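You operate a simulated robot arm through the tools that you are given. There is no shell and no other tool.

You run a simulated robot arm. Do the job below in one go: nothing can be reset, and whatever is moved stays where it is left.

TASK
Finish lapping the ring holder left on the grooved plate, then lap the other two yellow ones.
Fine: one at a time, each till its green paste is gone; each back on the yellow stand, none spoilt. Set down upright: what you pick out.
Where things are to end (x, y in the base frame): yellow ring holder within 22 mm of [530, -10].

The check looks at the end state, three seconds after you hand in, the way a careful person would. Anything else that was tipped, shoved, dropped, spilled or broken makes it a failure.

THE ROBOT
A 6-joint arm with a two-finger parallel gripper, fixed in place. Base frame: the origin is on the floor under the middle of its stand, x ahead of it, y to its left, z up; the work surface is at about z = 803. Readings come in mm, degrees, newtons and seconds.
With the tool pointing down near the work surface it reaches from about 240 to 640 mm from the base axis. Its first joint turns from -66.0 to 66.0 degrees. Payload 2.7 kg.
The TCP is the grasp point between the finger pads, 23 mm short of the fingertips. In the tool frame z runs along the fingers and y along their closing line. Largest opening 94 mm; finger width 38, thickness 10; the body of the gripper, 54 by 96 mm, starts 39 mm behind the TCP.
Orientation is told as [roll, pitch, yaw] about the base's x, y, z axes, in that order, counted from this pose: with the fingers straight down and closing along the base's y, the tool's x points along the base's -x, its y along +y and its z along -z.

THE INTERFACE
- The arm moves only by the tool servo_tool. Its argument "steps" is one flat list of numbers, 7 for each row, row after row: the opening in per cent of the stroke, from 0 (shut) to 100 (fully open), then the shift along the tool's x, y, z in mm, then the turn, a rotation vector about the tool's x, y, z in degrees. In form: [claw, dx, dy, dz, ax, ay, az, claw, dx, dy, dz, ax, ay, az, ...]. A call has 1 to 20 rows; each row shifts and turns the commanded pose from where the row before left it, along the tool's axes as they then stand. A row lasts 0.2 s, in which the tool goes at most 50 mm and 8.6 degrees; a call with a longer step from one row to the next is refused whole, and so is a gripper value outside its range. Where a pose cannot be reached the arm comes as near as it can. A force on the tool above 40 N (or 10 N above the force at the start of the call, whichever is more), or a blocked arm, ends the call early, and 0.2 s more pass. The fingers move at their own pace (about 45 mm/s each) and stop on an object; they squeeze with about 22 N. The grip force told is the motor's: it shows also when the fingers shut on nothing. Time passes only in rows, and 0.2 s behind the last, so rows that do not move let the fingers close. The reply holds the time, the measured pose of the TCP, the force on the tool along the base axes, the opening and the grip force, in the units named above and with some noise, with the torque about the TCP (base axes, N m) and any sound that the robot's microphone picked up.
- Cameras (640 x 400 px; columns grow to the right, rows downward): "scene" is fixed at [84.6, -452.9, 1393.4]; the picture's right is [0.58, -0.81, 0.00], its down [-0.56, -0.40, -0.72] and it looks along [0.59, 0.42, -0.69] (base axes); focal length 303 px, centre (320, 200). "wrist" rides on the gripper at [86, 16, -75] in the tool frame; the picture's right is [-0.18, 0.98, 0.00], its down [-0.58, -0.11, -0.81] and it looks along [-0.79, -0.15, 0.59] (tool axes); focal length 243 px, centre (320, 200). There is no depth. A picture from a camera that has moved, and an enlarged one, comes with that camera's place and axes in the base frame and with its lens.
- get_image(camera): a new picture of that camera. It takes no simulated time.
- zoom(camera, box): a new picture of the part [left, top, right, bottom] of that camera's present view, enlarged. It takes no simulated time.
- finish_job(): hands the job in; it is judged then, once.

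Nothing tells you positions but the pictures and the camera data. Unless the task says otherwise, let go and move clear before handing in.

The tools are called after "Call:" by a JSON object that holds its "op" and its "data". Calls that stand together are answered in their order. servo_tool: Moves the arm, as the interface text tells. Its arguments: {"type":"object","properties":{"steps":{"type":"array"}},"required":["steps"]} The other tools are called the same way: get_image (camera) takes a picture; zoom (camera, box) takes an enlarged picture of a part of a camera's view; finish_job () hands the job in.

At the start:

```text
time: 0.0
position: [457.8, -39.8, 1136.4]
orientation: [0.0, 0.0, 0.1]
force: [0.4, 0.2, -0.2]
wrist_torque: [-0.01, 0.03, 0.01]
opening: 94.1
grip_force: 0.0
```

scene: 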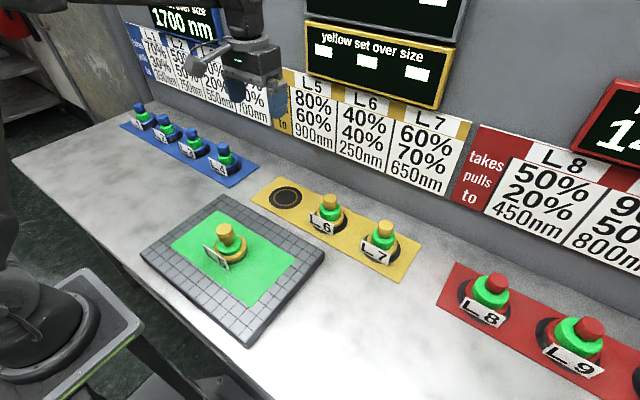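
wrist: 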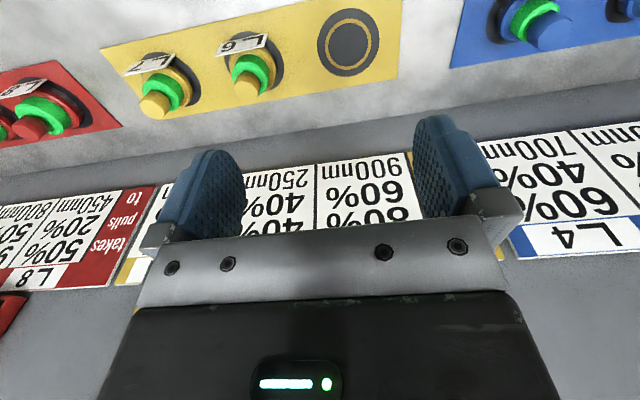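

I see a grooved plate with a green patch holding one yellow ring holder, a yellow stand with two more yellow holders (L6, L7) and one empty spot, plus signs on the wall. First I'll look closer at the signs and objects.

Call:
{"op": "zoom", "data": {"camera": "scene", "box": [260, 0, 480, 138]}}

Call:
{"op": "zoom", "data": {"camera": "scene", "box": [120, 0, 340, 138]}}

Call:
{"op": "zoom", "data": {"camera": "scene", "box": [130, 170, 340, 350]}}

Call:
{"op": "zoom", "data": {"camera": "scene", "box": [240, 160, 440, 290]}}

Call:
{"op": "zoom", "data": {"camera": "scene", "box": [420, 60, 640, 200]}}

Call:
{"op": "zoom", "data": {"camera": "wrist", "box": [0, 0, 640, 400]}}

```text
2.90 times, centred on (370, 69) of scene
camera zoom: at [84.6, -452.9, 1393.4], right [0.58, -0.81, 0.0], down [-0.56, -0.4, -0.72], along [0.59, 0.42, -0.69], focal length 878 px, centre (175, 580)
```

zoom: 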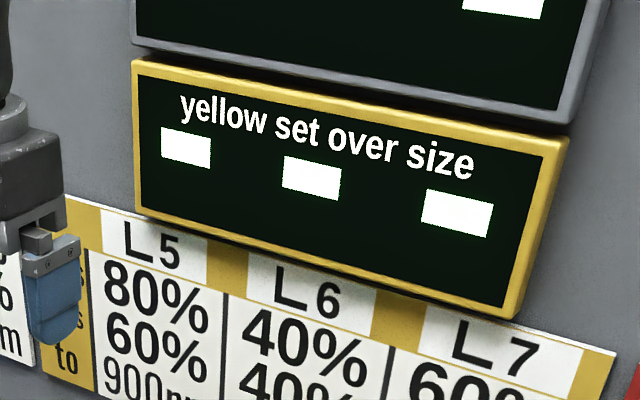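

```text
2.90 times, centred on (230, 69) of scene
camera zoom: at [84.6, -452.9, 1393.4], right [0.58, -0.81, 0.0], down [-0.56, -0.4, -0.72], along [0.59, 0.42, -0.69], focal length 878 px, centre (581, 580)
```

zoom: 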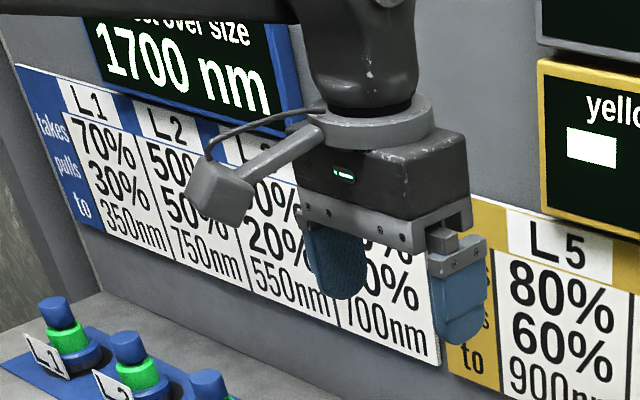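

```text
2.22 times, centred on (235, 260) of scene
camera zoom: at [84.6, -452.9, 1393.4], right [0.58, -0.81, 0.0], down [-0.56, -0.4, -0.72], along [0.59, 0.42, -0.69], focal length 673 px, centre (509, 67)
```

zoom: 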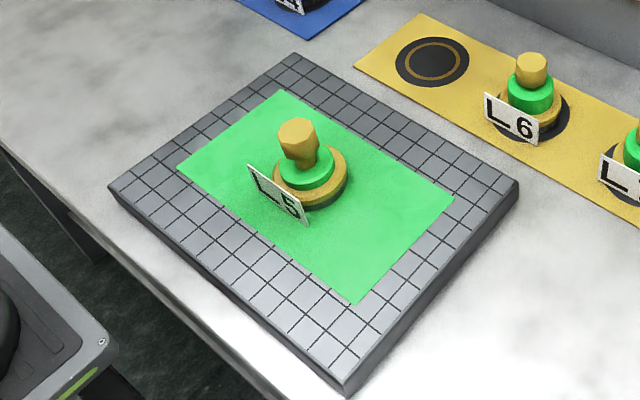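

```text
3.08 times, centred on (340, 225) of scene
camera zoom: at [84.6, -452.9, 1393.4], right [0.58, -0.81, 0.0], down [-0.56, -0.4, -0.72], along [0.59, 0.42, -0.69], focal length 932 px, centre (258, 123)
```

zoom: 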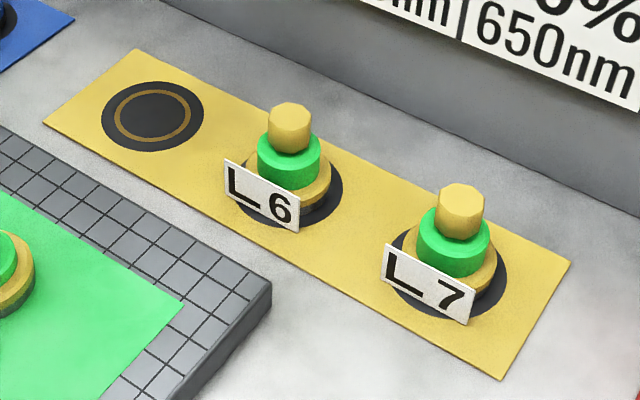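

```text
2.86 times, centred on (530, 130) of scene
camera zoom: at [84.6, -452.9, 1393.4], right [0.58, -0.81, 0.0], down [-0.56, -0.4, -0.72], along [0.59, 0.42, -0.69], focal length 865 px, centre (-280, 400)
```

zoom: 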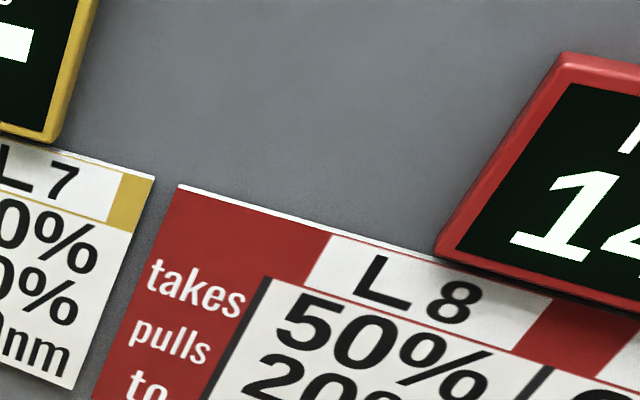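

```text
1.00 times, centred on (320, 200) of wrist (not enlarged: the box is as wide or as high as the picture)
camera zoom: at [370.9, -23.0, 1209.8], right [0.18, 0.98, 0.0], down [0.58, -0.11, 0.81], along [0.79, -0.15, -0.59], focal length 243 px, centre (320, 200)
```

zoom: 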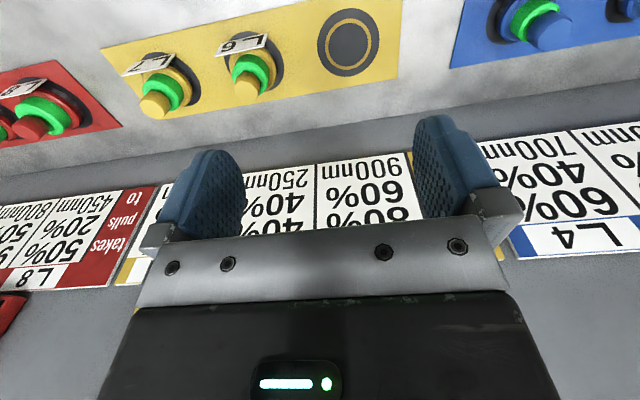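

The wall tables list three values for each holder, and the yellow display shows only blocks. I'll zoom further before moving anything.

Call:
{"op": "zoom", "data": {"camera": "scene", "box": [190, 210, 270, 280]}}

Call:
{"op": "zoom", "data": {"camera": "scene", "box": [300, 0, 470, 110]}}

Call:
{"op": "zoom", "data": {"camera": "scene", "box": [270, 70, 470, 200]}}

Call:
{"op": "zoom", "data": {"camera": "scene", "box": [430, 240, 640, 400]}}

Call:
{"op": "zoom", "data": {"camera": "scene", "box": [110, 80, 270, 200]}}

Call:
{"op": "zoom", "data": {"camera": "scene", "box": [0, 200, 240, 400]}}

```text
5.71 times, centred on (230, 245) of scene
camera zoom: at [84.6, -452.9, 1393.4], right [0.58, -0.81, 0.0], down [-0.56, -0.4, -0.72], along [0.59, 0.42, -0.69], focal length 1730 px, centre (834, -57)
```

zoom: 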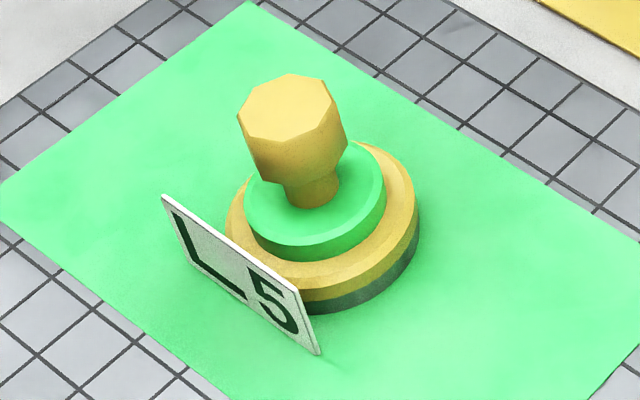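

```text
3.64 times, centred on (385, 55) of scene
camera zoom: at [84.6, -452.9, 1393.4], right [0.58, -0.81, 0.0], down [-0.56, -0.4, -0.72], along [0.59, 0.42, -0.69], focal length 1101 px, centre (84, 727)
```

zoom: 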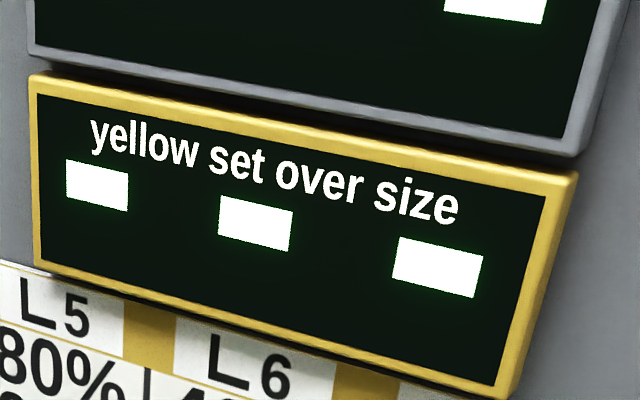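

```text
3.08 times, centred on (370, 135) of scene
camera zoom: at [84.6, -452.9, 1393.4], right [0.58, -0.81, 0.0], down [-0.56, -0.4, -0.72], along [0.59, 0.42, -0.69], focal length 932 px, centre (166, 400)
```

zoom: 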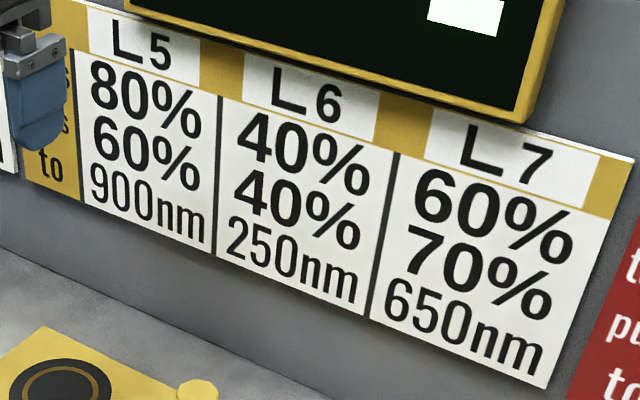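

```text
2.50 times, centred on (535, 320) of scene
camera zoom: at [84.6, -452.9, 1393.4], right [0.58, -0.81, 0.0], down [-0.56, -0.4, -0.72], along [0.59, 0.42, -0.69], focal length 757 px, centre (-218, -100)
```

zoom: 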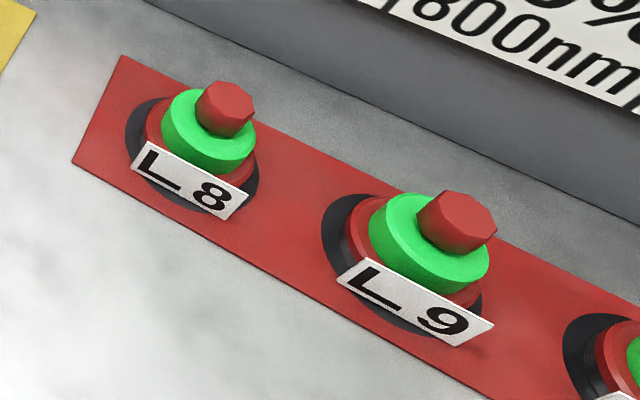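

```text
3.33 times, centred on (190, 140) of scene
camera zoom: at [84.6, -452.9, 1393.4], right [0.58, -0.81, 0.0], down [-0.56, -0.4, -0.72], along [0.59, 0.42, -0.69], focal length 1009 px, centre (753, 400)
```

zoom: 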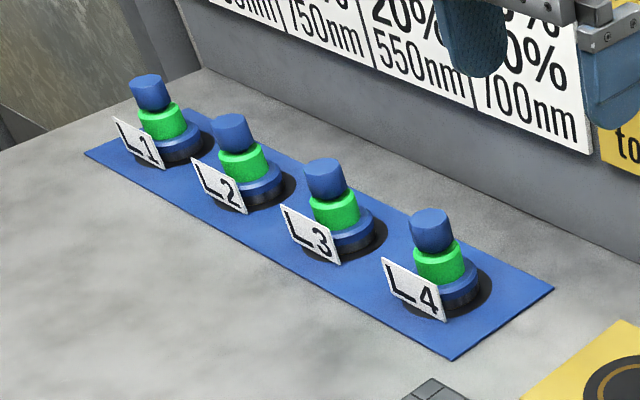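

```text
2.00 times, centred on (120, 300) of scene
camera zoom: at [84.6, -452.9, 1393.4], right [0.58, -0.81, 0.0], down [-0.56, -0.4, -0.72], along [0.59, 0.42, -0.69], focal length 606 px, centre (720, 0)
```

zoom: 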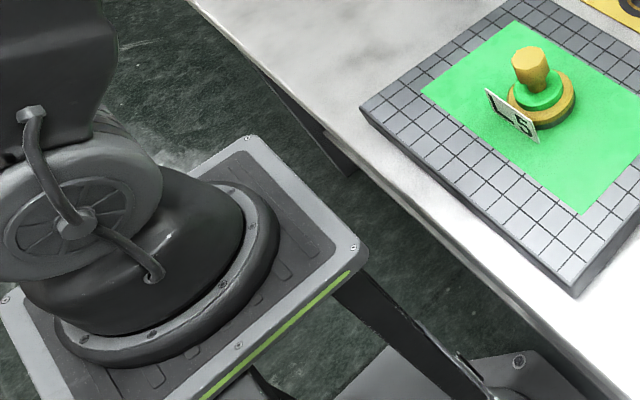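

The green collar on L5 is already worn lower than on L6 and L7. A grey display above the yellow one is cut off in the scene view, so I'll tilt the wrist camera up to read it.

Call:
{"op": "servo_tool", "data": {"steps": [100, 0, 0, 0, 0, -8, 0, 100, 0, 0, 0, 0, -8, 0, 100, 0, 0, 0, 0, -8, 0, 100, 0, 0, 0, 0, -8, 0, 100, 0, 0, 0, 0, -8, 0]}}

Call:
{"op": "get_image", "data": {"camera": "wrist"}}

```text
time: 1.2
position: [456.8, -39.8, 1136.5]
orientation: [0.0, -40.1, 0.0]
force: [-0.3, -0.5, 0.9]
wrist_torque: [-0.02, -0.03, -0.01]
opening: 94.2
grip_force: 0.1
```

```text
taken
camera wrist: at [343.1, -23.1, 1136.6], right [0.14, 0.98, 0.12], down [-0.07, -0.11, 0.99], along [0.99, -0.15, 0.06], focal length 243 px, centre (320, 200)
```

wrist: 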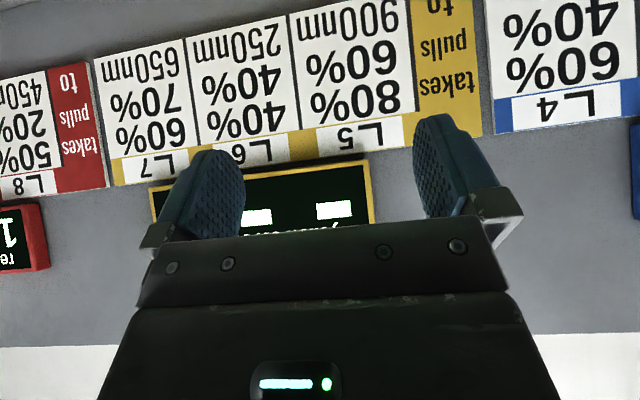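

The yellow display is now partly in view and the grey one above it is hidden by the gripper. I'll tilt and raise further.

Call:
{"op": "servo_tool", "data": {"steps": [100, 0, 0, 0, 0, -8, 0, 100, 0, 0, 0, 0, -8, 0, 100, 0, 0, 0, 0, -8, 0, 100, -40, 0, -10, 0, 0, 0, 100, -40, 0, -10, 0, 0, 0]}}

Call:
{"op": "get_image", "data": {"camera": "wrist"}}

```text
time: 2.4
position: [475.0, -46.5, 1207.1]
orientation: [0.1, -64.0, -0.1]
force: [0.0, 0.2, 0.6]
wrist_torque: [-0.05, 0.03, -0.04]
opening: 94.2
grip_force: 0.1
out of reach, approached as far as the arm can: row 4
```

```text
taken
camera wrist: at [370.1, -29.4, 1162.1], right [0.08, 0.98, 0.17], down [-0.47, -0.11, 0.88], along [0.88, -0.15, 0.45], focal length 243 px, centre (320, 200)
```

wrist: 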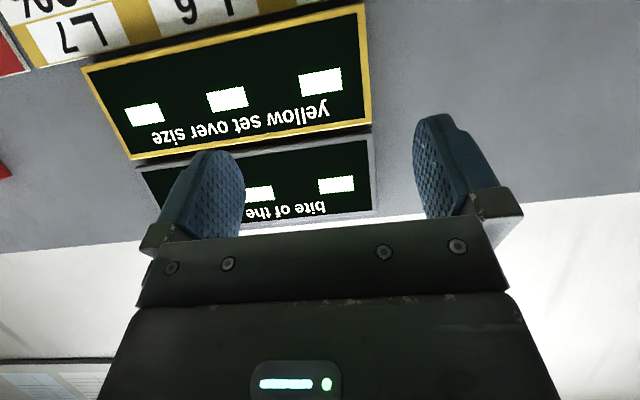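

The grey display reads "bite of the …", also showing blocks. I'll shift sideways to read its full label.

Call:
{"op": "servo_tool", "data": {"steps": [100, 0, -40, -10, 0, 0, 0, 100, 0, -40, -10, 0, 0, 0, 100, 0, -30, -10, 0, -6, 0, 100, 0, 0, -10, 0, -6, 0]}}

Call:
{"op": "get_image", "data": {"camera": "wrist"}}

Call:
{"op": "zoom", "data": {"camera": "scene", "box": [110, 0, 330, 138]}}

Call:
{"op": "get_image", "data": {"camera": "scene"}}

```text
time: 3.4
position: [440.3, -156.3, 1225.2]
orientation: [0.1, -76.1, -0.2]
force: [0.1, -0.1, 0.1]
wrist_torque: [0.01, 0.0, -0.01]
opening: 94.0
grip_force: 0.1
```

```text
taken
camera wrist: at [345.9, -139.6, 1158.1], right [0.04, 0.98, 0.18], down [-0.64, -0.11, 0.76], along [0.76, -0.15, 0.63], focal length 243 px, centre (320, 200)
```

wrist: 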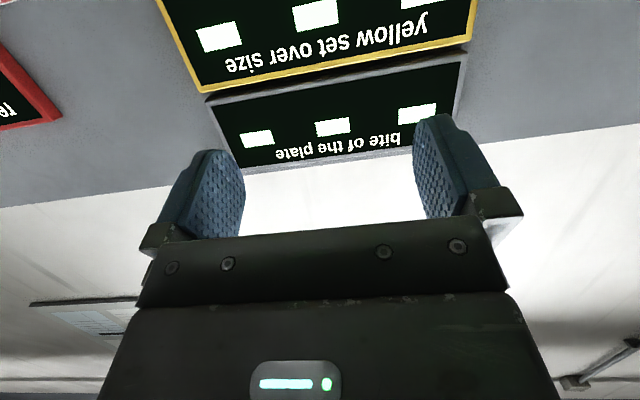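

```text
2.90 times, centred on (220, 69) of scene
camera zoom: at [84.6, -452.9, 1393.4], right [0.58, -0.81, 0.0], down [-0.56, -0.4, -0.72], along [0.59, 0.42, -0.69], focal length 878 px, centre (610, 580)
```

zoom: 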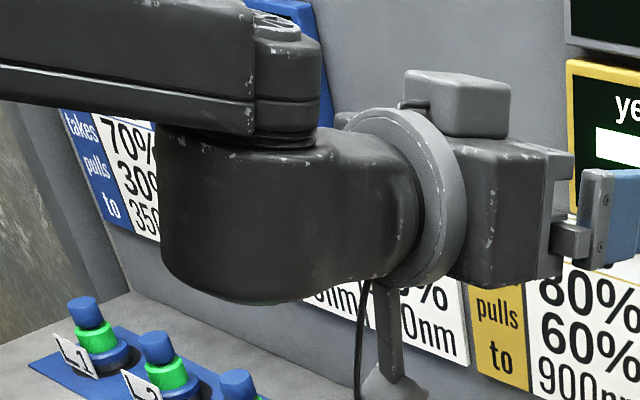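

```text
taken
```

scene: 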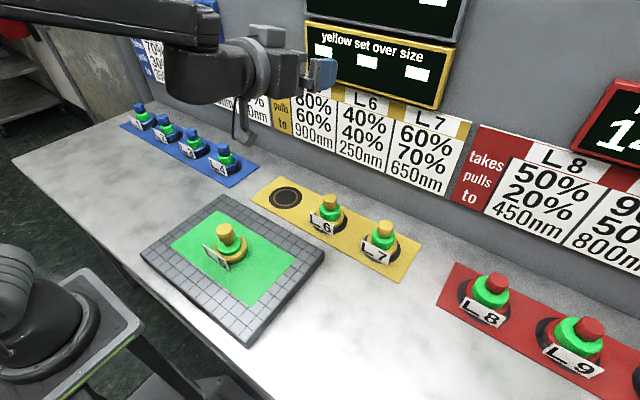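

The grey panel reads "bite of the plate", and both the bite and the yellow oversize are blanked out. The green collar on each holder will have to be my gauge. Now I'll return the tool to straight down and look at L5 on the plate.

Call:
{"op": "servo_tool", "data": {"steps": [100, 45, 0, 5, 0, 0, 0, 100, 45, 0, 5, 0, 0, 0, 100, 0, 0, 0, 0, 8, 0, 100, 0, 0, 0, 0, 8, 0, 100, 0, 0, 0, 0, 8, 0, 100, 0, 0, 0, 0, 8, 0, 100, 0, 0, 0, 0, 8, 0, 100, 0, 0, 0, 0, 8, 0, 100, 0, 0, 0, 0, 8, 0, 100, 0, 0, 0, 0, 8, 0, 100, 0, 0, 0, 0, 8, 0, 100, 0, 0, 0, 0, 4.1, 0]}}

Call:
{"op": "get_image", "data": {"camera": "wrist"}}

```text
time: 6.0
position: [426.5, -155.6, 1133.7]
orientation: [0.0, 0.2, 0.0]
force: [-0.8, -0.6, -0.4]
wrist_torque: [0.02, 0.0, -0.02]
opening: 94.2
grip_force: 0.0
```

```text
taken
camera wrist: at [340.6, -138.8, 1209.1], right [0.18, 0.98, 0.0], down [0.58, -0.11, 0.8], along [0.79, -0.15, -0.59], focal length 243 px, centre (320, 200)
```

wrist: 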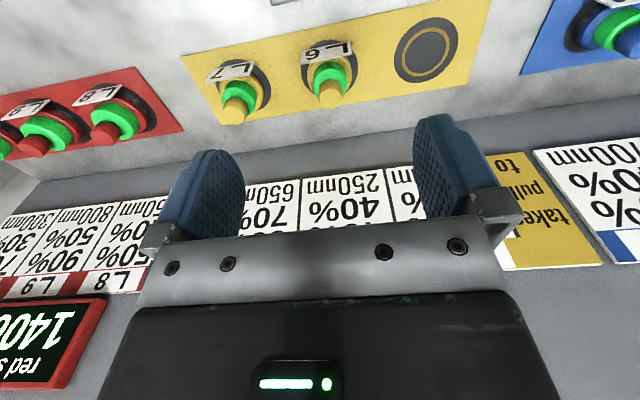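

The red set reads 1400 nm and the blue 1700 nm; I take L5 to be near (303, -52) on the plate, L6 near (533, -160) and L7 near (533, -312). I'll move above L5 and look down with the wrist camera.

Call:
{"op": "servo_tool", "data": {"steps": [100, 24.7, 20.8, 26.8, 0, 0, 0, 100, 24.7, 20.8, 26.8, 0, 0, 0, 100, 24.7, 20.8, 26.8, 0, 0, 0, 100, 24.7, 20.8, 26.8, 0, 0, 0, 100, 24.7, 20.8, 26.8, 0, 0, 0, 100, 0, 0, 0, 0, 0, 0]}}

Call:
{"op": "get_image", "data": {"camera": "wrist"}}

Call:
{"op": "get_image", "data": {"camera": "scene"}}

```text
time: 7.4
position: [303.3, -52.4, 1000.1]
orientation: [0.0, 0.1, 0.1]
force: [0.1, 0.4, -0.6]
wrist_torque: [0.01, 0.03, -0.01]
opening: 94.3
grip_force: 0.1
```

```text
taken
camera wrist: at [217.4, -35.7, 1075.4], right [0.18, 0.98, 0.0], down [0.58, -0.11, 0.81], along [0.79, -0.15, -0.59], focal length 243 px, centre (320, 200)
```

wrist: 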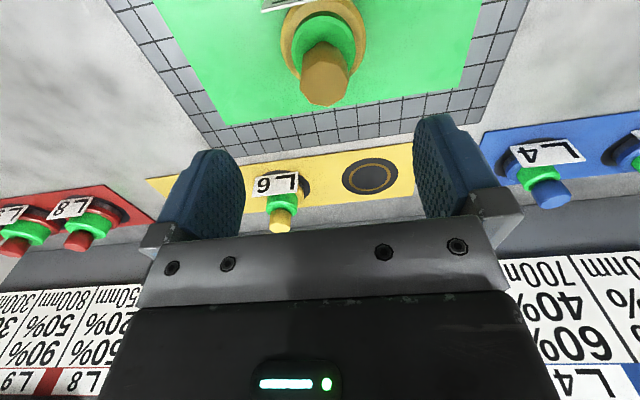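

```text
taken
```

scene: 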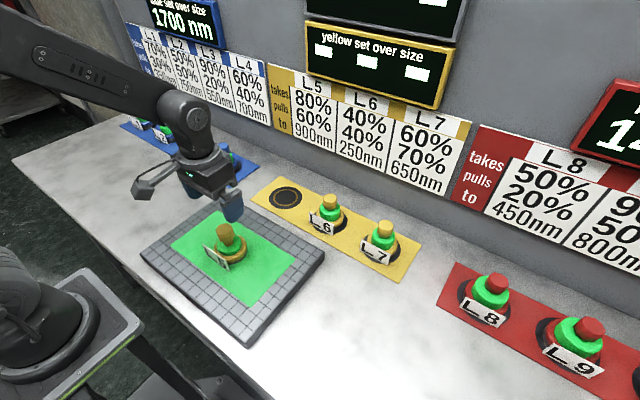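

L5 is visible below and slightly behind the fingers' line of sight. I'll zoom in on the knob to get its axis and facet orientation.

Call:
{"op": "zoom", "data": {"camera": "wrist", "box": [230, 0, 430, 125]}}

Call:
{"op": "zoom", "data": {"camera": "scene", "box": [180, 170, 280, 290]}}

```text
3.20 times, centred on (330, 62) of wrist
camera zoom: at [217.4, -35.7, 1075.4], right [0.18, 0.98, 0.0], down [0.58, -0.11, 0.81], along [0.79, -0.15, -0.59], focal length 776 px, centre (288, 640)
```

zoom: 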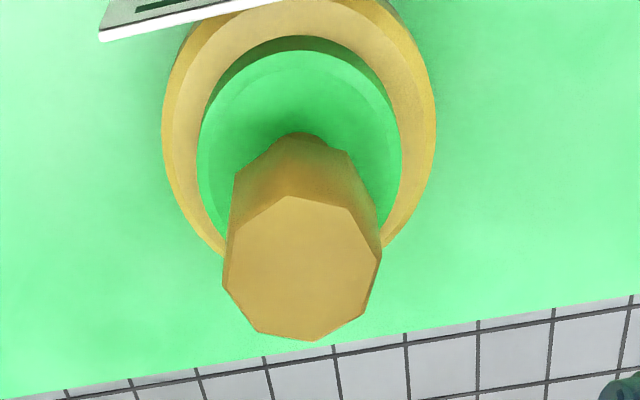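

```text
3.33 times, centred on (230, 230) of scene
camera zoom: at [84.6, -452.9, 1393.4], right [0.58, -0.81, 0.0], down [-0.56, -0.4, -0.72], along [0.59, 0.42, -0.69], focal length 1009 px, centre (620, 100)
```

zoom: 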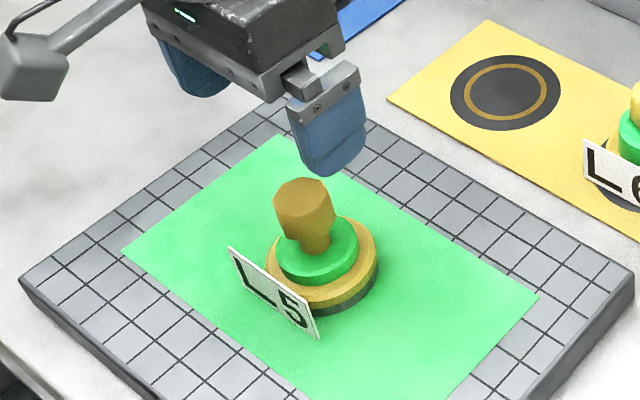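

The L5 knob is an octagon of about 33 mm with its axis near (302, -48) and its top near z 915. Its corners point along x and y, so I'll turn the gripper 22.5° to meet the flats, narrow the opening, and check the view.

Call:
{"op": "servo_tool", "data": {"steps": [55, 1, 4, 0, 0, 0, 7.5, 55, 0, 0, 0, 0, 0, 7.5, 55, 0, 0, 0, 0, 0, 7.5, 55, 0, 0, 25, 0, 0, 0, 55, 0, 0, 25, 0, 0, 0, 55, 0, 0, 0, 0, 0, 0]}}

Call:
{"op": "get_image", "data": {"camera": "wrist"}}

Call:
{"op": "zoom", "data": {"camera": "scene", "box": [180, 170, 280, 290]}}

```text
time: 8.8
position: [301.5, -47.5, 949.9]
orientation: [-0.1, 0.1, -22.5]
force: [-0.7, -0.3, 1.2]
wrist_torque: [-0.02, 0.0, 0.0]
opening: 51.9
grip_force: 0.1
```

```text
taken
camera wrist: at [228.6, 1.1, 1024.2], right [0.55, 0.84, 0.0], down [0.5, -0.32, 0.81], along [0.67, -0.44, -0.59], focal length 243 px, centre (320, 200)
```

wrist: 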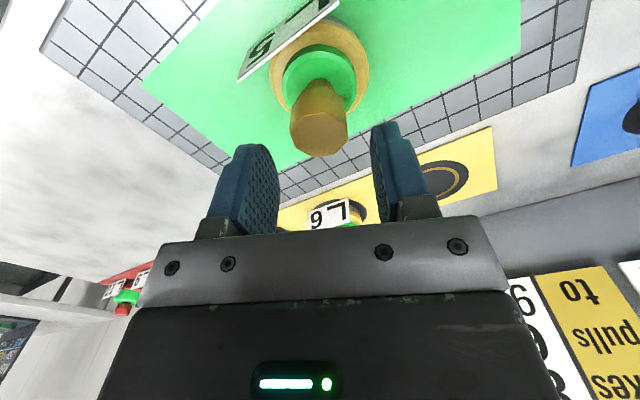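

```text
3.33 times, centred on (230, 230) of scene
camera zoom: at [84.6, -452.9, 1393.4], right [0.58, -0.81, 0.0], down [-0.56, -0.4, -0.72], along [0.59, 0.42, -0.69], focal length 1009 px, centre (620, 100)
```

zoom: 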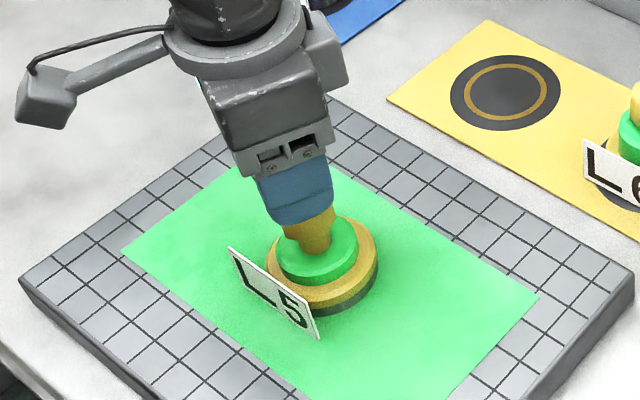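

The knob sits centred between the fingers. I'll zoom to confirm alignment before lowering.

Call:
{"op": "zoom", "data": {"camera": "wrist", "box": [220, 0, 420, 180]}}

```text
2.22 times, centred on (320, 90) of wrist
camera zoom: at [228.6, 1.1, 1024.2], right [0.55, 0.84, 0.0], down [0.5, -0.32, 0.81], along [0.67, -0.44, -0.59], focal length 539 px, centre (320, 444)
```

zoom: 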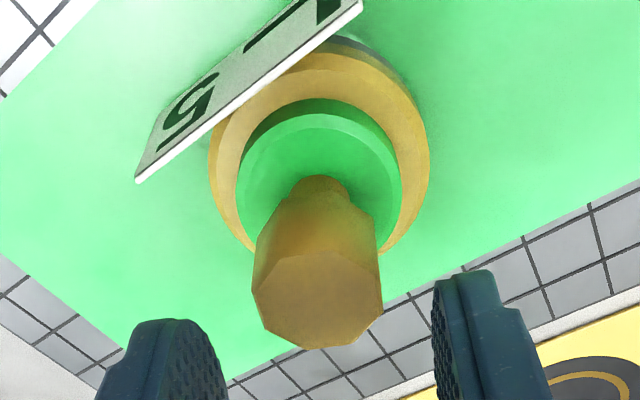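

The flats line up with the pads and the knob is centred to within about a millimetre. I'll lower to z ≈ 900, where the tips stay just above the collar, and check.

Call:
{"op": "servo_tool", "data": {"steps": [55, 0, 0, 20, 0, 0, 0, 55, 0, 0, 20, 0, 0, 0, 55, 0, 0, 10, 0, 0, 0, 55, 0, 0, 0, 0, 0, 0]}}

Call:
{"op": "get_image", "data": {"camera": "wrist"}}

Call:
{"op": "zoom", "data": {"camera": "scene", "box": [180, 190, 280, 290]}}

```text
time: 9.8
position: [301.1, -49.2, 900.7]
orientation: [0.0, 0.1, -22.5]
force: [0.4, 0.2, -0.5]
wrist_torque: [-0.02, -0.01, 0.02]
opening: 51.7
grip_force: 0.0
```

```text
taken
camera wrist: at [228.4, 0.5, 974.8], right [0.55, 0.84, 0.0], down [0.5, -0.32, 0.81], along [0.67, -0.44, -0.59], focal length 243 px, centre (320, 200)
```

wrist: 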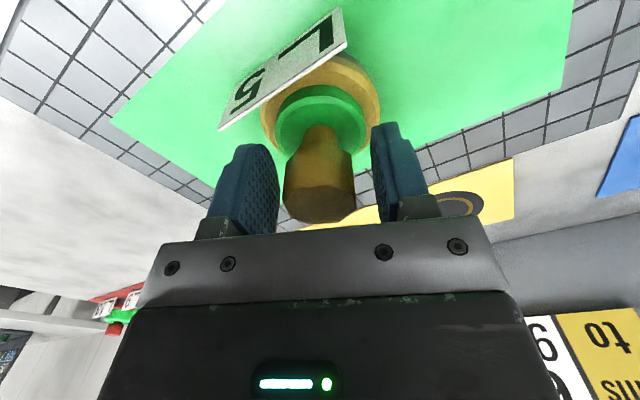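

```text
4.00 times, centred on (230, 240) of scene
camera zoom: at [84.6, -452.9, 1393.4], right [0.58, -0.81, 0.0], down [-0.56, -0.4, -0.72], along [0.59, 0.42, -0.69], focal length 1211 px, centre (680, 40)
```

zoom: 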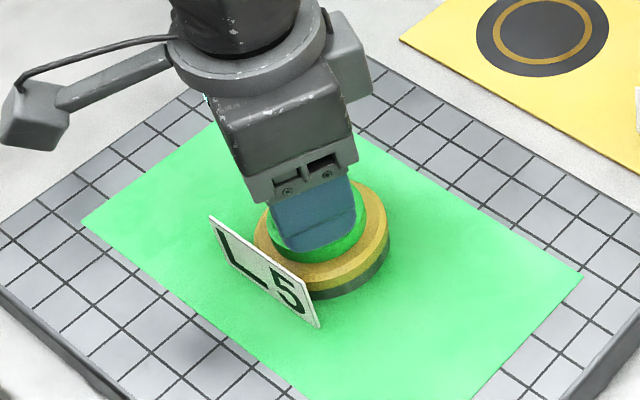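

The fingers straddle the knob with clearance. Closing on it now.

Call:
{"op": "servo_tool", "data": {"steps": [0, 0, 0, 0, 0, 0, 0, 0, 0, 0, 0, 0, 0, 0, 0, 0, 0, 0, 0, 0, 0, 0, 0, 0, 0, 0, 0, 0]}}

Call:
{"op": "get_image", "data": {"camera": "wrist"}}

```text
time: 10.8
position: [302.6, -49.8, 900.9]
orientation: [0.0, 0.2, -22.5]
force: [0.4, -0.8, -0.2]
wrist_torque: [0.02, 0.03, -0.03]
opening: 33.5
grip_force: 21.3
```

```text
taken
camera wrist: at [228.4, 0.5, 974.9], right [0.55, 0.84, 0.0], down [0.5, -0.32, 0.81], along [0.67, -0.44, -0.59], focal length 243 px, centre (320, 200)
```

wrist: 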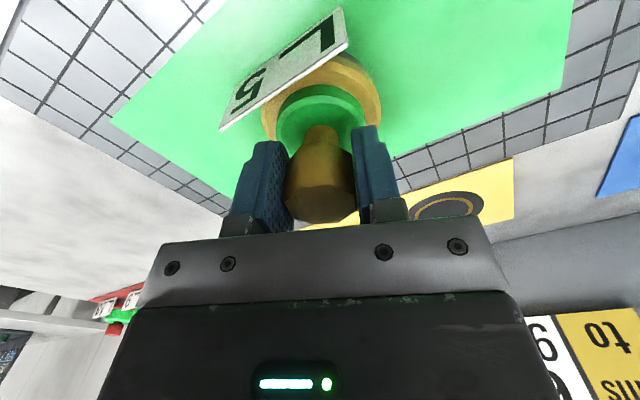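

L5 is gripped at 33.5 mm. I'll press in small steps to learn how stiff the contact is.

Call:
{"op": "servo_tool", "data": {"steps": [0, 0, 0, 0.5, 0, 0, 0, 0, 0, 0, 0, 0, 0, 0]}}

Call:
{"op": "servo_tool", "data": {"steps": [0, 0, 0, 0.5, 0, 0, 0, 0, 0, 0, 0, 0, 0, 0]}}

Call:
{"op": "servo_tool", "data": {"steps": [0, 0, 0, 0.5, 0, 0, 0, 0, 0, 0, 0, 0, 0, 0]}}

```text
time: 11.4
position: [302.3, -48.2, 900.2]
orientation: [0.1, 0.1, -22.5]
force: [-5.4, -2.7, 14.3]
wrist_torque: [0.01, 0.33, 0.03]
opening: 33.5
grip_force: 22.5
```

```text
time: 12.0
position: [302.4, -48.6, 900.1]
orientation: [0.0, 0.0, -22.5]
force: [-10.1, -6.6, 37.6]
wrist_torque: [-0.32, 0.39, -0.05]
opening: 33.0
grip_force: 22.2
```

```text
time: 12.4
position: [302.8, -49.3, 900.4]
orientation: [0.0, -0.1, -22.4]
force: [-2.2, 1.1, 5.6]
wrist_torque: [0.12, -0.12, 0.04]
opening: 33.2
grip_force: 22.0
stopped in row 2: the force on the tool passed its limit at 51 N (the readings are from after the stop); the commanded pose is now the measured one
```

The contact is stiff, about 30–40 N per mm, so I'll use tenths of a millimetre. I'll set a light press and make a short test stroke.

Call:
{"op": "servo_tool", "data": {"steps": [0, 0, 0, 0.1, 0, 0, 0, 0, 0, 0, 0, 0, 0, 0]}}

Call:
{"op": "zoom", "data": {"camera": "wrist", "box": [220, 0, 420, 180]}}

```text
time: 13.0
position: [302.5, -48.3, 900.9]
orientation: [-0.1, -0.1, -22.5]
force: [-4.7, 0.7, 17.7]
wrist_torque: [0.01, 0.06, 0.02]
opening: 32.9
grip_force: 22.0
```

```text
2.22 times, centred on (320, 90) of wrist
camera zoom: at [229.0, 0.5, 974.6], right [0.55, 0.84, 0.0], down [0.5, -0.32, 0.81], along [0.68, -0.44, -0.59], focal length 539 px, centre (320, 444)
```

zoom: 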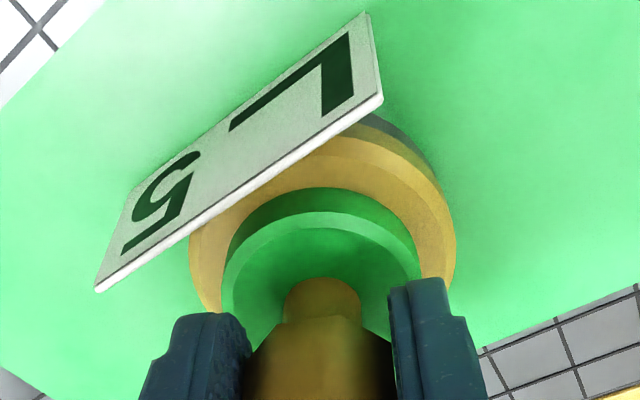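

About 18 N of press now. I'll make a short 30 mm stroke along +y and watch forces and the collar.

Call:
{"op": "servo_tool", "data": {"steps": [0, 3.83, 9.24, 0, 0, 0, 0, 0, 3.83, 9.24, 0, 0, 0, 0, 0, 3.83, 9.24, 0, 0, 0, 0]}}

Call:
{"op": "zoom", "data": {"camera": "wrist", "box": [220, 0, 420, 180]}}

Call:
{"op": "get_image", "data": {"camera": "scene"}}

```text
time: 13.8
position: [302.8, -18.1, 900.2]
orientation: [0.0, 0.0, -22.5]
force: [0.4, -4.5, 9.3]
wrist_torque: [-0.38, -0.26, -0.05]
opening: 33.2
grip_force: 22.4
```

```text
2.22 times, centred on (320, 90) of wrist
camera zoom: at [228.9, 30.4, 974.6], right [0.55, 0.84, 0.0], down [0.49, -0.32, 0.81], along [0.68, -0.44, -0.59], focal length 539 px, centre (320, 444)
```

zoom: 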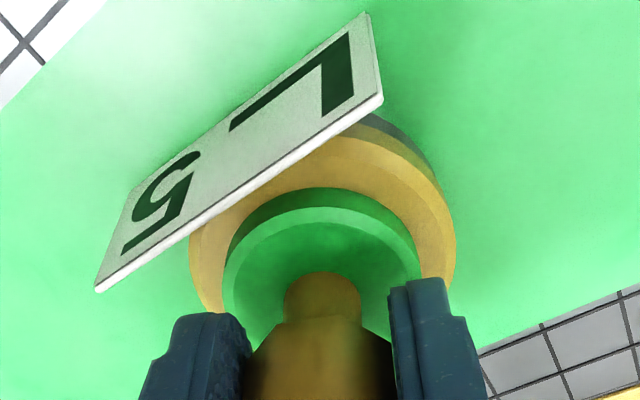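

```text
taken
```

scene: 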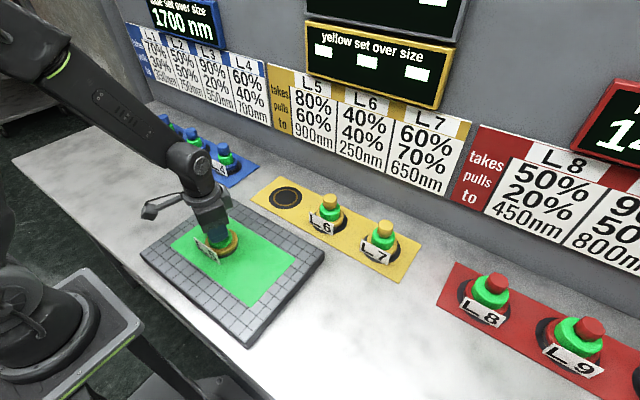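

The holder slides cleanly and the collar dropped by about 2 mm over the 30 mm stroke, so the collar height is the gauge. I'll keep going with the same light press and check after each stroke.

Call:
{"op": "servo_tool", "data": {"steps": [0, -3.83, -9.24, 0, 0, 0, 0, 0, -3.83, -9.24, 0, 0, 0, 0, 0, -3.83, -9.24, 0, 0, 0, 0]}}

Call:
{"op": "zoom", "data": {"camera": "wrist", "box": [260, 60, 380, 160]}}

```text
time: 14.6
position: [303.4, -47.1, 899.5]
orientation: [0.0, -0.1, -22.5]
force: [0.8, 6.8, 16.4]
wrist_torque: [0.35, -0.02, 0.06]
opening: 33.2
grip_force: 21.8
```

```text
4.00 times, centred on (320, 110) of wrist
camera zoom: at [228.9, 0.5, 974.6], right [0.55, 0.84, 0.0], down [0.49, -0.32, 0.81], along [0.68, -0.44, -0.59], focal length 970 px, centre (320, 560)
```

zoom: 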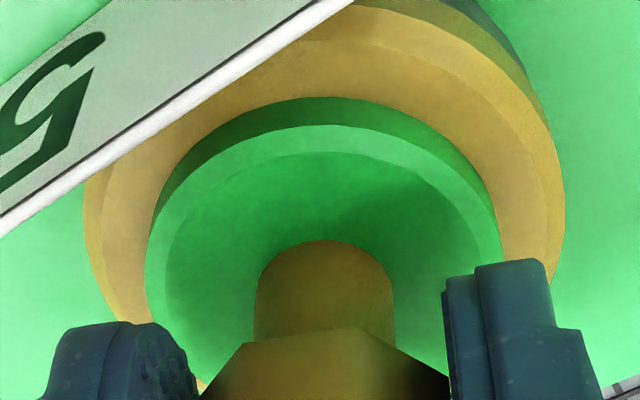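

The collar is down to about 7 mm high, losing roughly 2.2 mm per 30 mm stroke. Continuing with another stroke.

Call:
{"op": "servo_tool", "data": {"steps": [0, 3.83, 9.24, 0, 0, 0, 0, 0, 3.83, 9.24, 0, 0, 0, 0, 0, 3.83, 9.24, 0, 0, 0, 0]}}

Call:
{"op": "zoom", "data": {"camera": "wrist", "box": [260, 60, 380, 160]}}

```text
time: 15.4
position: [302.7, -18.6, 899.7]
orientation: [0.0, -0.1, -22.3]
force: [0.0, -7.9, 18.6]
wrist_torque: [-0.41, -0.02, 0.02]
opening: 33.1
grip_force: 21.9
```

```text
4.00 times, centred on (320, 110) of wrist
camera zoom: at [228.8, 30.3, 974.6], right [0.55, 0.84, 0.0], down [0.5, -0.32, 0.81], along [0.68, -0.44, -0.59], focal length 970 px, centre (320, 560)
```

zoom: 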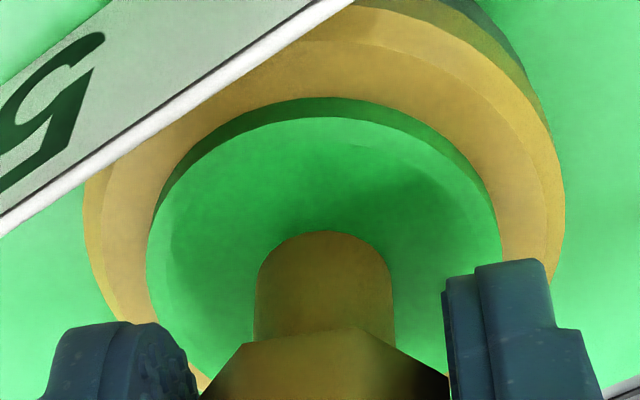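

The collar is about 4.6 mm high now. One more 30 mm stroke, then I'll go in shorter ones.

Call:
{"op": "servo_tool", "data": {"steps": [0, -3.83, -9.24, 0, 0, 0, 0, 0, -3.83, -9.24, 0, 0, 0, 0, 0, -3.83, -9.24, 0, 0, 0, 0]}}

Call:
{"op": "zoom", "data": {"camera": "wrist", "box": [260, 60, 380, 160]}}

```text
time: 16.2
position: [302.6, -48.4, 900.3]
orientation: [0.0, -0.1, -22.4]
force: [-0.1, 3.9, 9.0]
wrist_torque: [0.27, -0.34, 0.15]
opening: 33.2
grip_force: 21.7
```

```text
4.00 times, centred on (320, 110) of wrist
camera zoom: at [228.3, 0.4, 974.7], right [0.55, 0.84, 0.0], down [0.5, -0.32, 0.81], along [0.68, -0.44, -0.59], focal length 970 px, centre (320, 560)
```

zoom: 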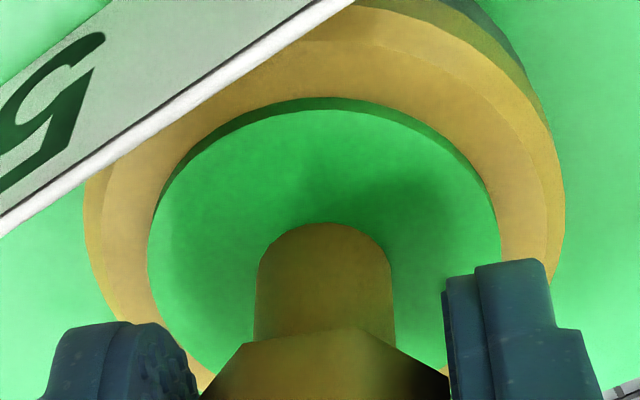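

About 3 mm of collar is left. I'll do a 20 mm stroke.

Call:
{"op": "servo_tool", "data": {"steps": [0, 3.83, 9.24, 0, 0, 0, 0, 0, 3.83, 9.24, 0, 0, 0, 0]}}

Call:
{"op": "zoom", "data": {"camera": "wrist", "box": [260, 60, 380, 160]}}

```text
time: 16.8
position: [302.7, -28.9, 900.4]
orientation: [0.0, 0.0, -22.4]
force: [-0.1, -7.2, 15.5]
wrist_torque: [-0.23, 0.07, 0.02]
opening: 33.4
grip_force: 21.7
```

```text
4.00 times, centred on (320, 110) of wrist
camera zoom: at [228.7, 20.1, 974.6], right [0.55, 0.84, 0.0], down [0.5, -0.32, 0.81], along [0.68, -0.44, -0.59], focal length 970 px, centre (320, 560)
```

zoom: 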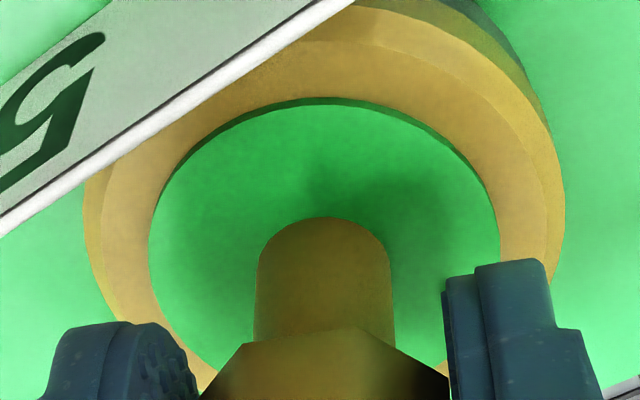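

About 1.6 mm left. Now a 10 mm stroke.

Call:
{"op": "servo_tool", "data": {"steps": [0, -3.83, -9.24, 0, 0, 0, 0]}}

Call:
{"op": "zoom", "data": {"camera": "wrist", "box": [260, 60, 380, 160]}}

```text
time: 17.2
position: [302.9, -36.8, 900.1]
orientation: [-0.1, -0.1, -22.5]
force: [-0.9, 8.7, 22.7]
wrist_torque: [0.27, 0.29, -0.11]
opening: 33.1
grip_force: 21.8
```

```text
4.00 times, centred on (320, 110) of wrist
camera zoom: at [229.1, 11.1, 974.5], right [0.55, 0.84, 0.0], down [0.49, -0.32, 0.81], along [0.68, -0.44, -0.59], focal length 970 px, centre (320, 560)
```

zoom: 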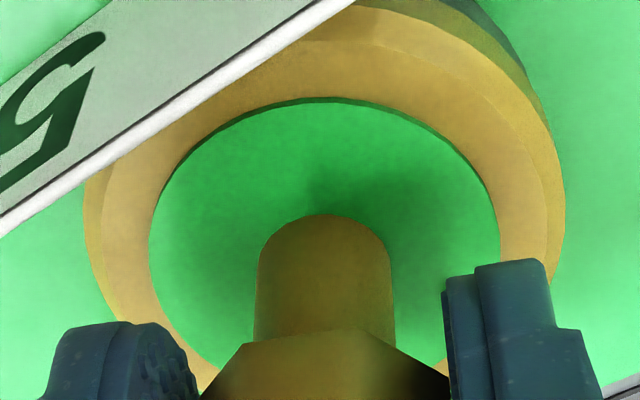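

About 1 mm left. I'll go in 5 mm strokes now.

Call:
{"op": "servo_tool", "data": {"steps": [0, -1.91, -4.62, 0, 0, 0, 0]}}

Call:
{"op": "zoom", "data": {"camera": "wrist", "box": [260, 60, 380, 160]}}

```text
time: 17.6
position: [303.7, -43.4, 899.8]
orientation: [-0.1, -0.2, -22.5]
force: [-0.3, 8.7, 22.5]
wrist_torque: [0.41, -0.08, 0.01]
opening: 33.0
grip_force: 22.1
```

```text
4.00 times, centred on (320, 110) of wrist
camera zoom: at [229.3, 6.0, 974.5], right [0.55, 0.84, 0.0], down [0.49, -0.32, 0.81], along [0.68, -0.44, -0.59], focal length 970 px, centre (320, 560)
```

zoom: 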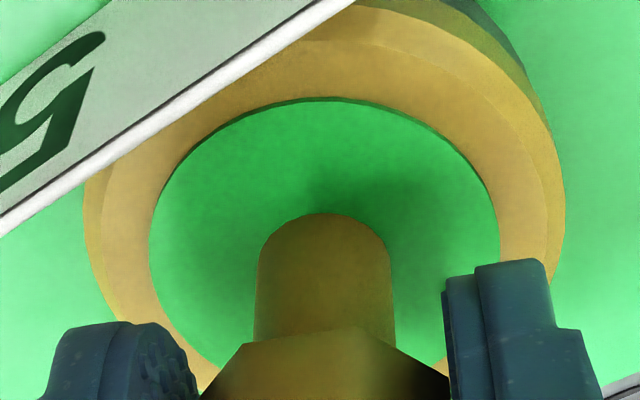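

It is nearly gone. Another 5 mm, with a tighter zoom to judge.

Call:
{"op": "servo_tool", "data": {"steps": [0, -1.91, -4.62, 0, 0, 0, 0]}}

Call:
{"op": "zoom", "data": {"camera": "wrist", "box": [285, 75, 355, 125]}}

```text
time: 18.0
position: [302.8, -47.8, 900.9]
orientation: [0.0, -0.1, -22.5]
force: [0.7, 8.8, 20.8]
wrist_torque: [0.39, -0.24, 0.11]
opening: 33.3
grip_force: 22.1
```

```text
8.00 times, centred on (320, 100) of wrist
camera zoom: at [229.2, 0.9, 974.5], right [0.55, 0.84, 0.0], down [0.49, -0.32, 0.81], along [0.68, -0.44, -0.59], focal length 1941 px, centre (320, 1000)
```

zoom: 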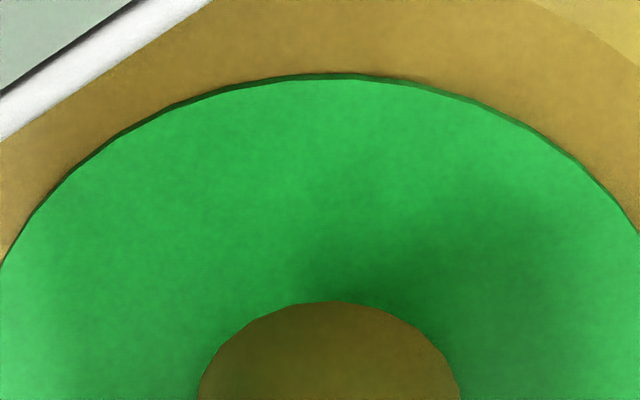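

About 0.7 mm of collar remains. Another 5 mm stroke.

Call:
{"op": "servo_tool", "data": {"steps": [0, 1.91, 4.62, 0, 0, 0, 0]}}

Call:
{"op": "zoom", "data": {"camera": "wrist", "box": [285, 75, 355, 125]}}

```text
time: 18.4
position: [303.0, -43.6, 899.7]
orientation: [0.0, -0.1, -22.5]
force: [0.6, -9.3, 21.3]
wrist_torque: [-0.44, -0.27, -0.09]
opening: 33.2
grip_force: 22.3
```

```text
8.00 times, centred on (320, 100) of wrist
camera zoom: at [229.0, 5.1, 974.5], right [0.55, 0.84, 0.0], down [0.49, -0.32, 0.81], along [0.68, -0.44, -0.59], focal length 1941 px, centre (320, 1000)
```

zoom: 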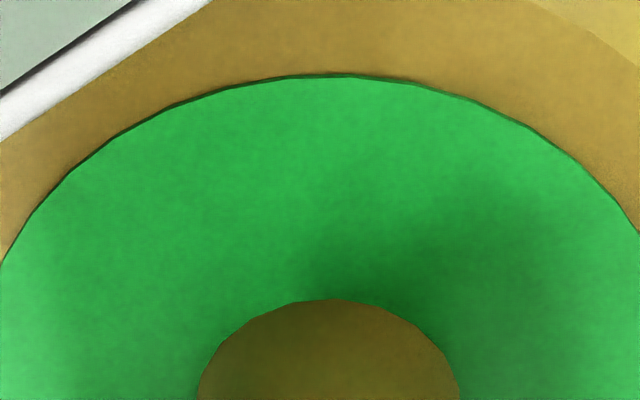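

Only a thin film of about 0.4 mm remains. Another small stroke.

Call:
{"op": "servo_tool", "data": {"steps": [0, -1.91, -4.62, 0, 0, 0, 0]}}

Call:
{"op": "zoom", "data": {"camera": "wrist", "box": [285, 75, 355, 125]}}

```text
time: 18.8
position: [302.0, -46.6, 900.0]
orientation: [0.0, -0.2, -22.4]
force: [1.0, 12.0, 29.0]
wrist_torque: [0.43, -0.06, 0.01]
opening: 33.3
grip_force: 21.8
```

```text
8.00 times, centred on (320, 100) of wrist
camera zoom: at [228.8, 1.4, 974.5], right [0.55, 0.84, 0.0], down [0.49, -0.32, 0.81], along [0.68, -0.44, -0.59], focal length 1941 px, centre (320, 1000)
```

zoom: 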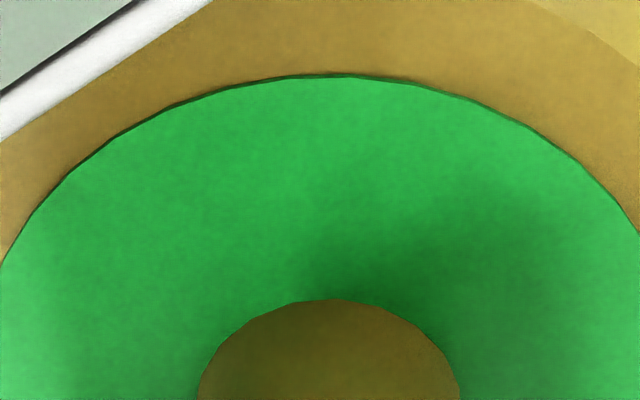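

Little change from that reversal, and the press crept up to 29 N. I'll ease off 0.1 mm and continue in the same direction.

Call:
{"op": "servo_tool", "data": {"steps": [0, -1.91, -4.62, -0.15, 0, 0, 0]}}

Call:
{"op": "zoom", "data": {"camera": "wrist", "box": [285, 75, 355, 125]}}

```text
time: 19.2
position: [303.4, -52.7, 901.1]
orientation: [0.1, -0.2, -22.5]
force: [-0.3, 11.4, 29.5]
wrist_torque: [0.47, -0.1, 0.07]
opening: 33.0
grip_force: 22.4
```

```text
8.00 times, centred on (320, 100) of wrist
camera zoom: at [228.9, -3.8, 974.5], right [0.55, 0.84, 0.0], down [0.49, -0.32, 0.81], along [0.68, -0.44, -0.59], focal length 1941 px, centre (320, 1000)
```

zoom: 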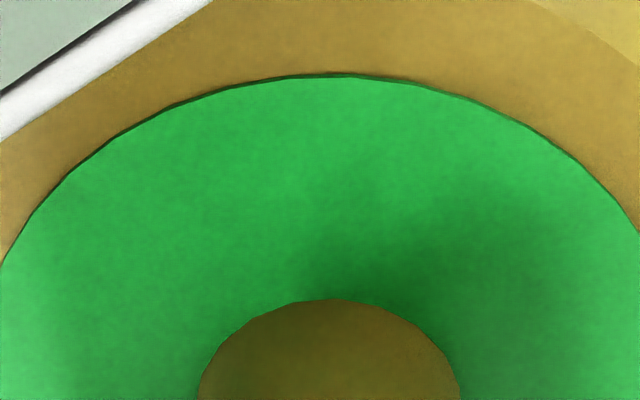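

The film appears unchanged; I'll look closer before going on, both at the collar and at the displays.

Call:
{"op": "zoom", "data": {"camera": "wrist", "box": [308, 76, 332, 92]}}

Call:
{"op": "zoom", "data": {"camera": "scene", "box": [300, 0, 470, 110]}}

Call:
{"op": "zoom", "data": {"camera": "scene", "box": [180, 190, 280, 290]}}

```text
16.00 times, centred on (320, 84) of wrist
camera zoom: at [228.9, -3.8, 974.5], right [0.55, 0.84, 0.0], down [0.49, -0.32, 0.81], along [0.68, -0.44, -0.59], focal length 3882 px, centre (320, 2056)
```

zoom: 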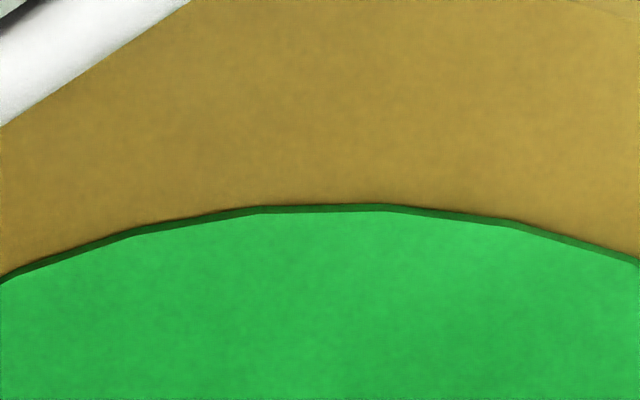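

```text
3.64 times, centred on (385, 55) of scene
camera zoom: at [84.3, -452.5, 1393.6], right [0.58, -0.81, 0.0], down [-0.56, -0.4, -0.72], along [0.59, 0.42, -0.69], focal length 1101 px, centre (84, 727)
```

zoom: 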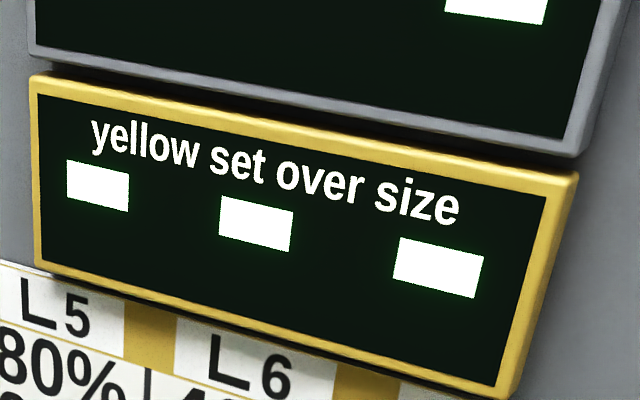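

```text
4.00 times, centred on (230, 240) of scene
camera zoom: at [84.3, -452.5, 1393.6], right [0.58, -0.81, 0.0], down [-0.56, -0.4, -0.72], along [0.59, 0.42, -0.69], focal length 1211 px, centre (680, 40)
```

zoom: 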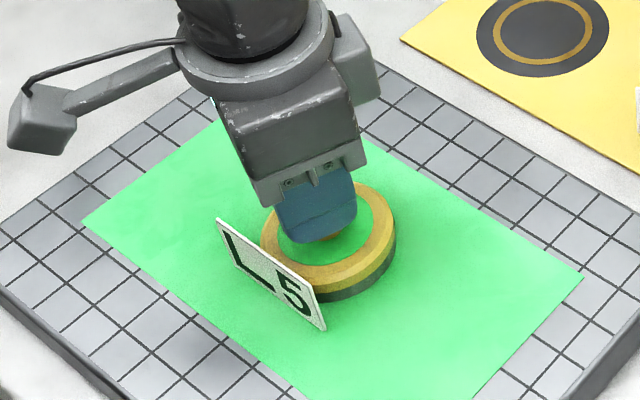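

A film of about 0.4 mm is still drawn, and wear seems to follow distance travelled (about 0.07 mm per mm). I'll ease the press and go on in tiny steps.

Call:
{"op": "servo_tool", "data": {"steps": [0, -1.53, -3.7, -0.25, 0, 0, 0]}}

Call:
{"op": "zoom", "data": {"camera": "wrist", "box": [308, 76, 332, 92]}}

```text
time: 19.6
position: [303.5, -55.9, 900.8]
orientation: [0.1, -0.2, -22.4]
force: [0.6, 11.5, 25.9]
wrist_torque: [0.36, -0.31, 0.14]
opening: 33.0
grip_force: 21.8
```

```text
16.00 times, centred on (320, 84) of wrist
camera zoom: at [228.7, -8.1, 974.5], right [0.55, 0.84, 0.0], down [0.49, -0.32, 0.81], along [0.68, -0.44, -0.59], focal length 3882 px, centre (320, 2056)
```

zoom: 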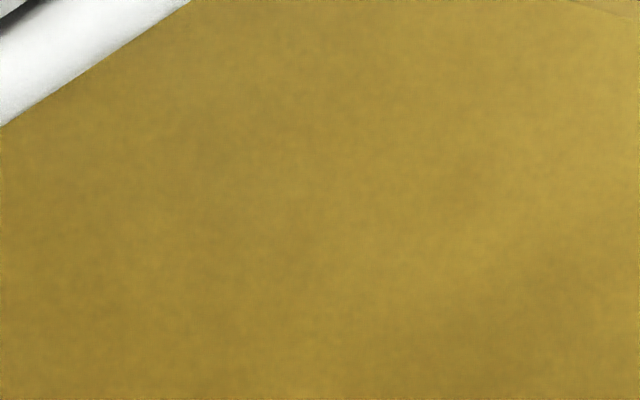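

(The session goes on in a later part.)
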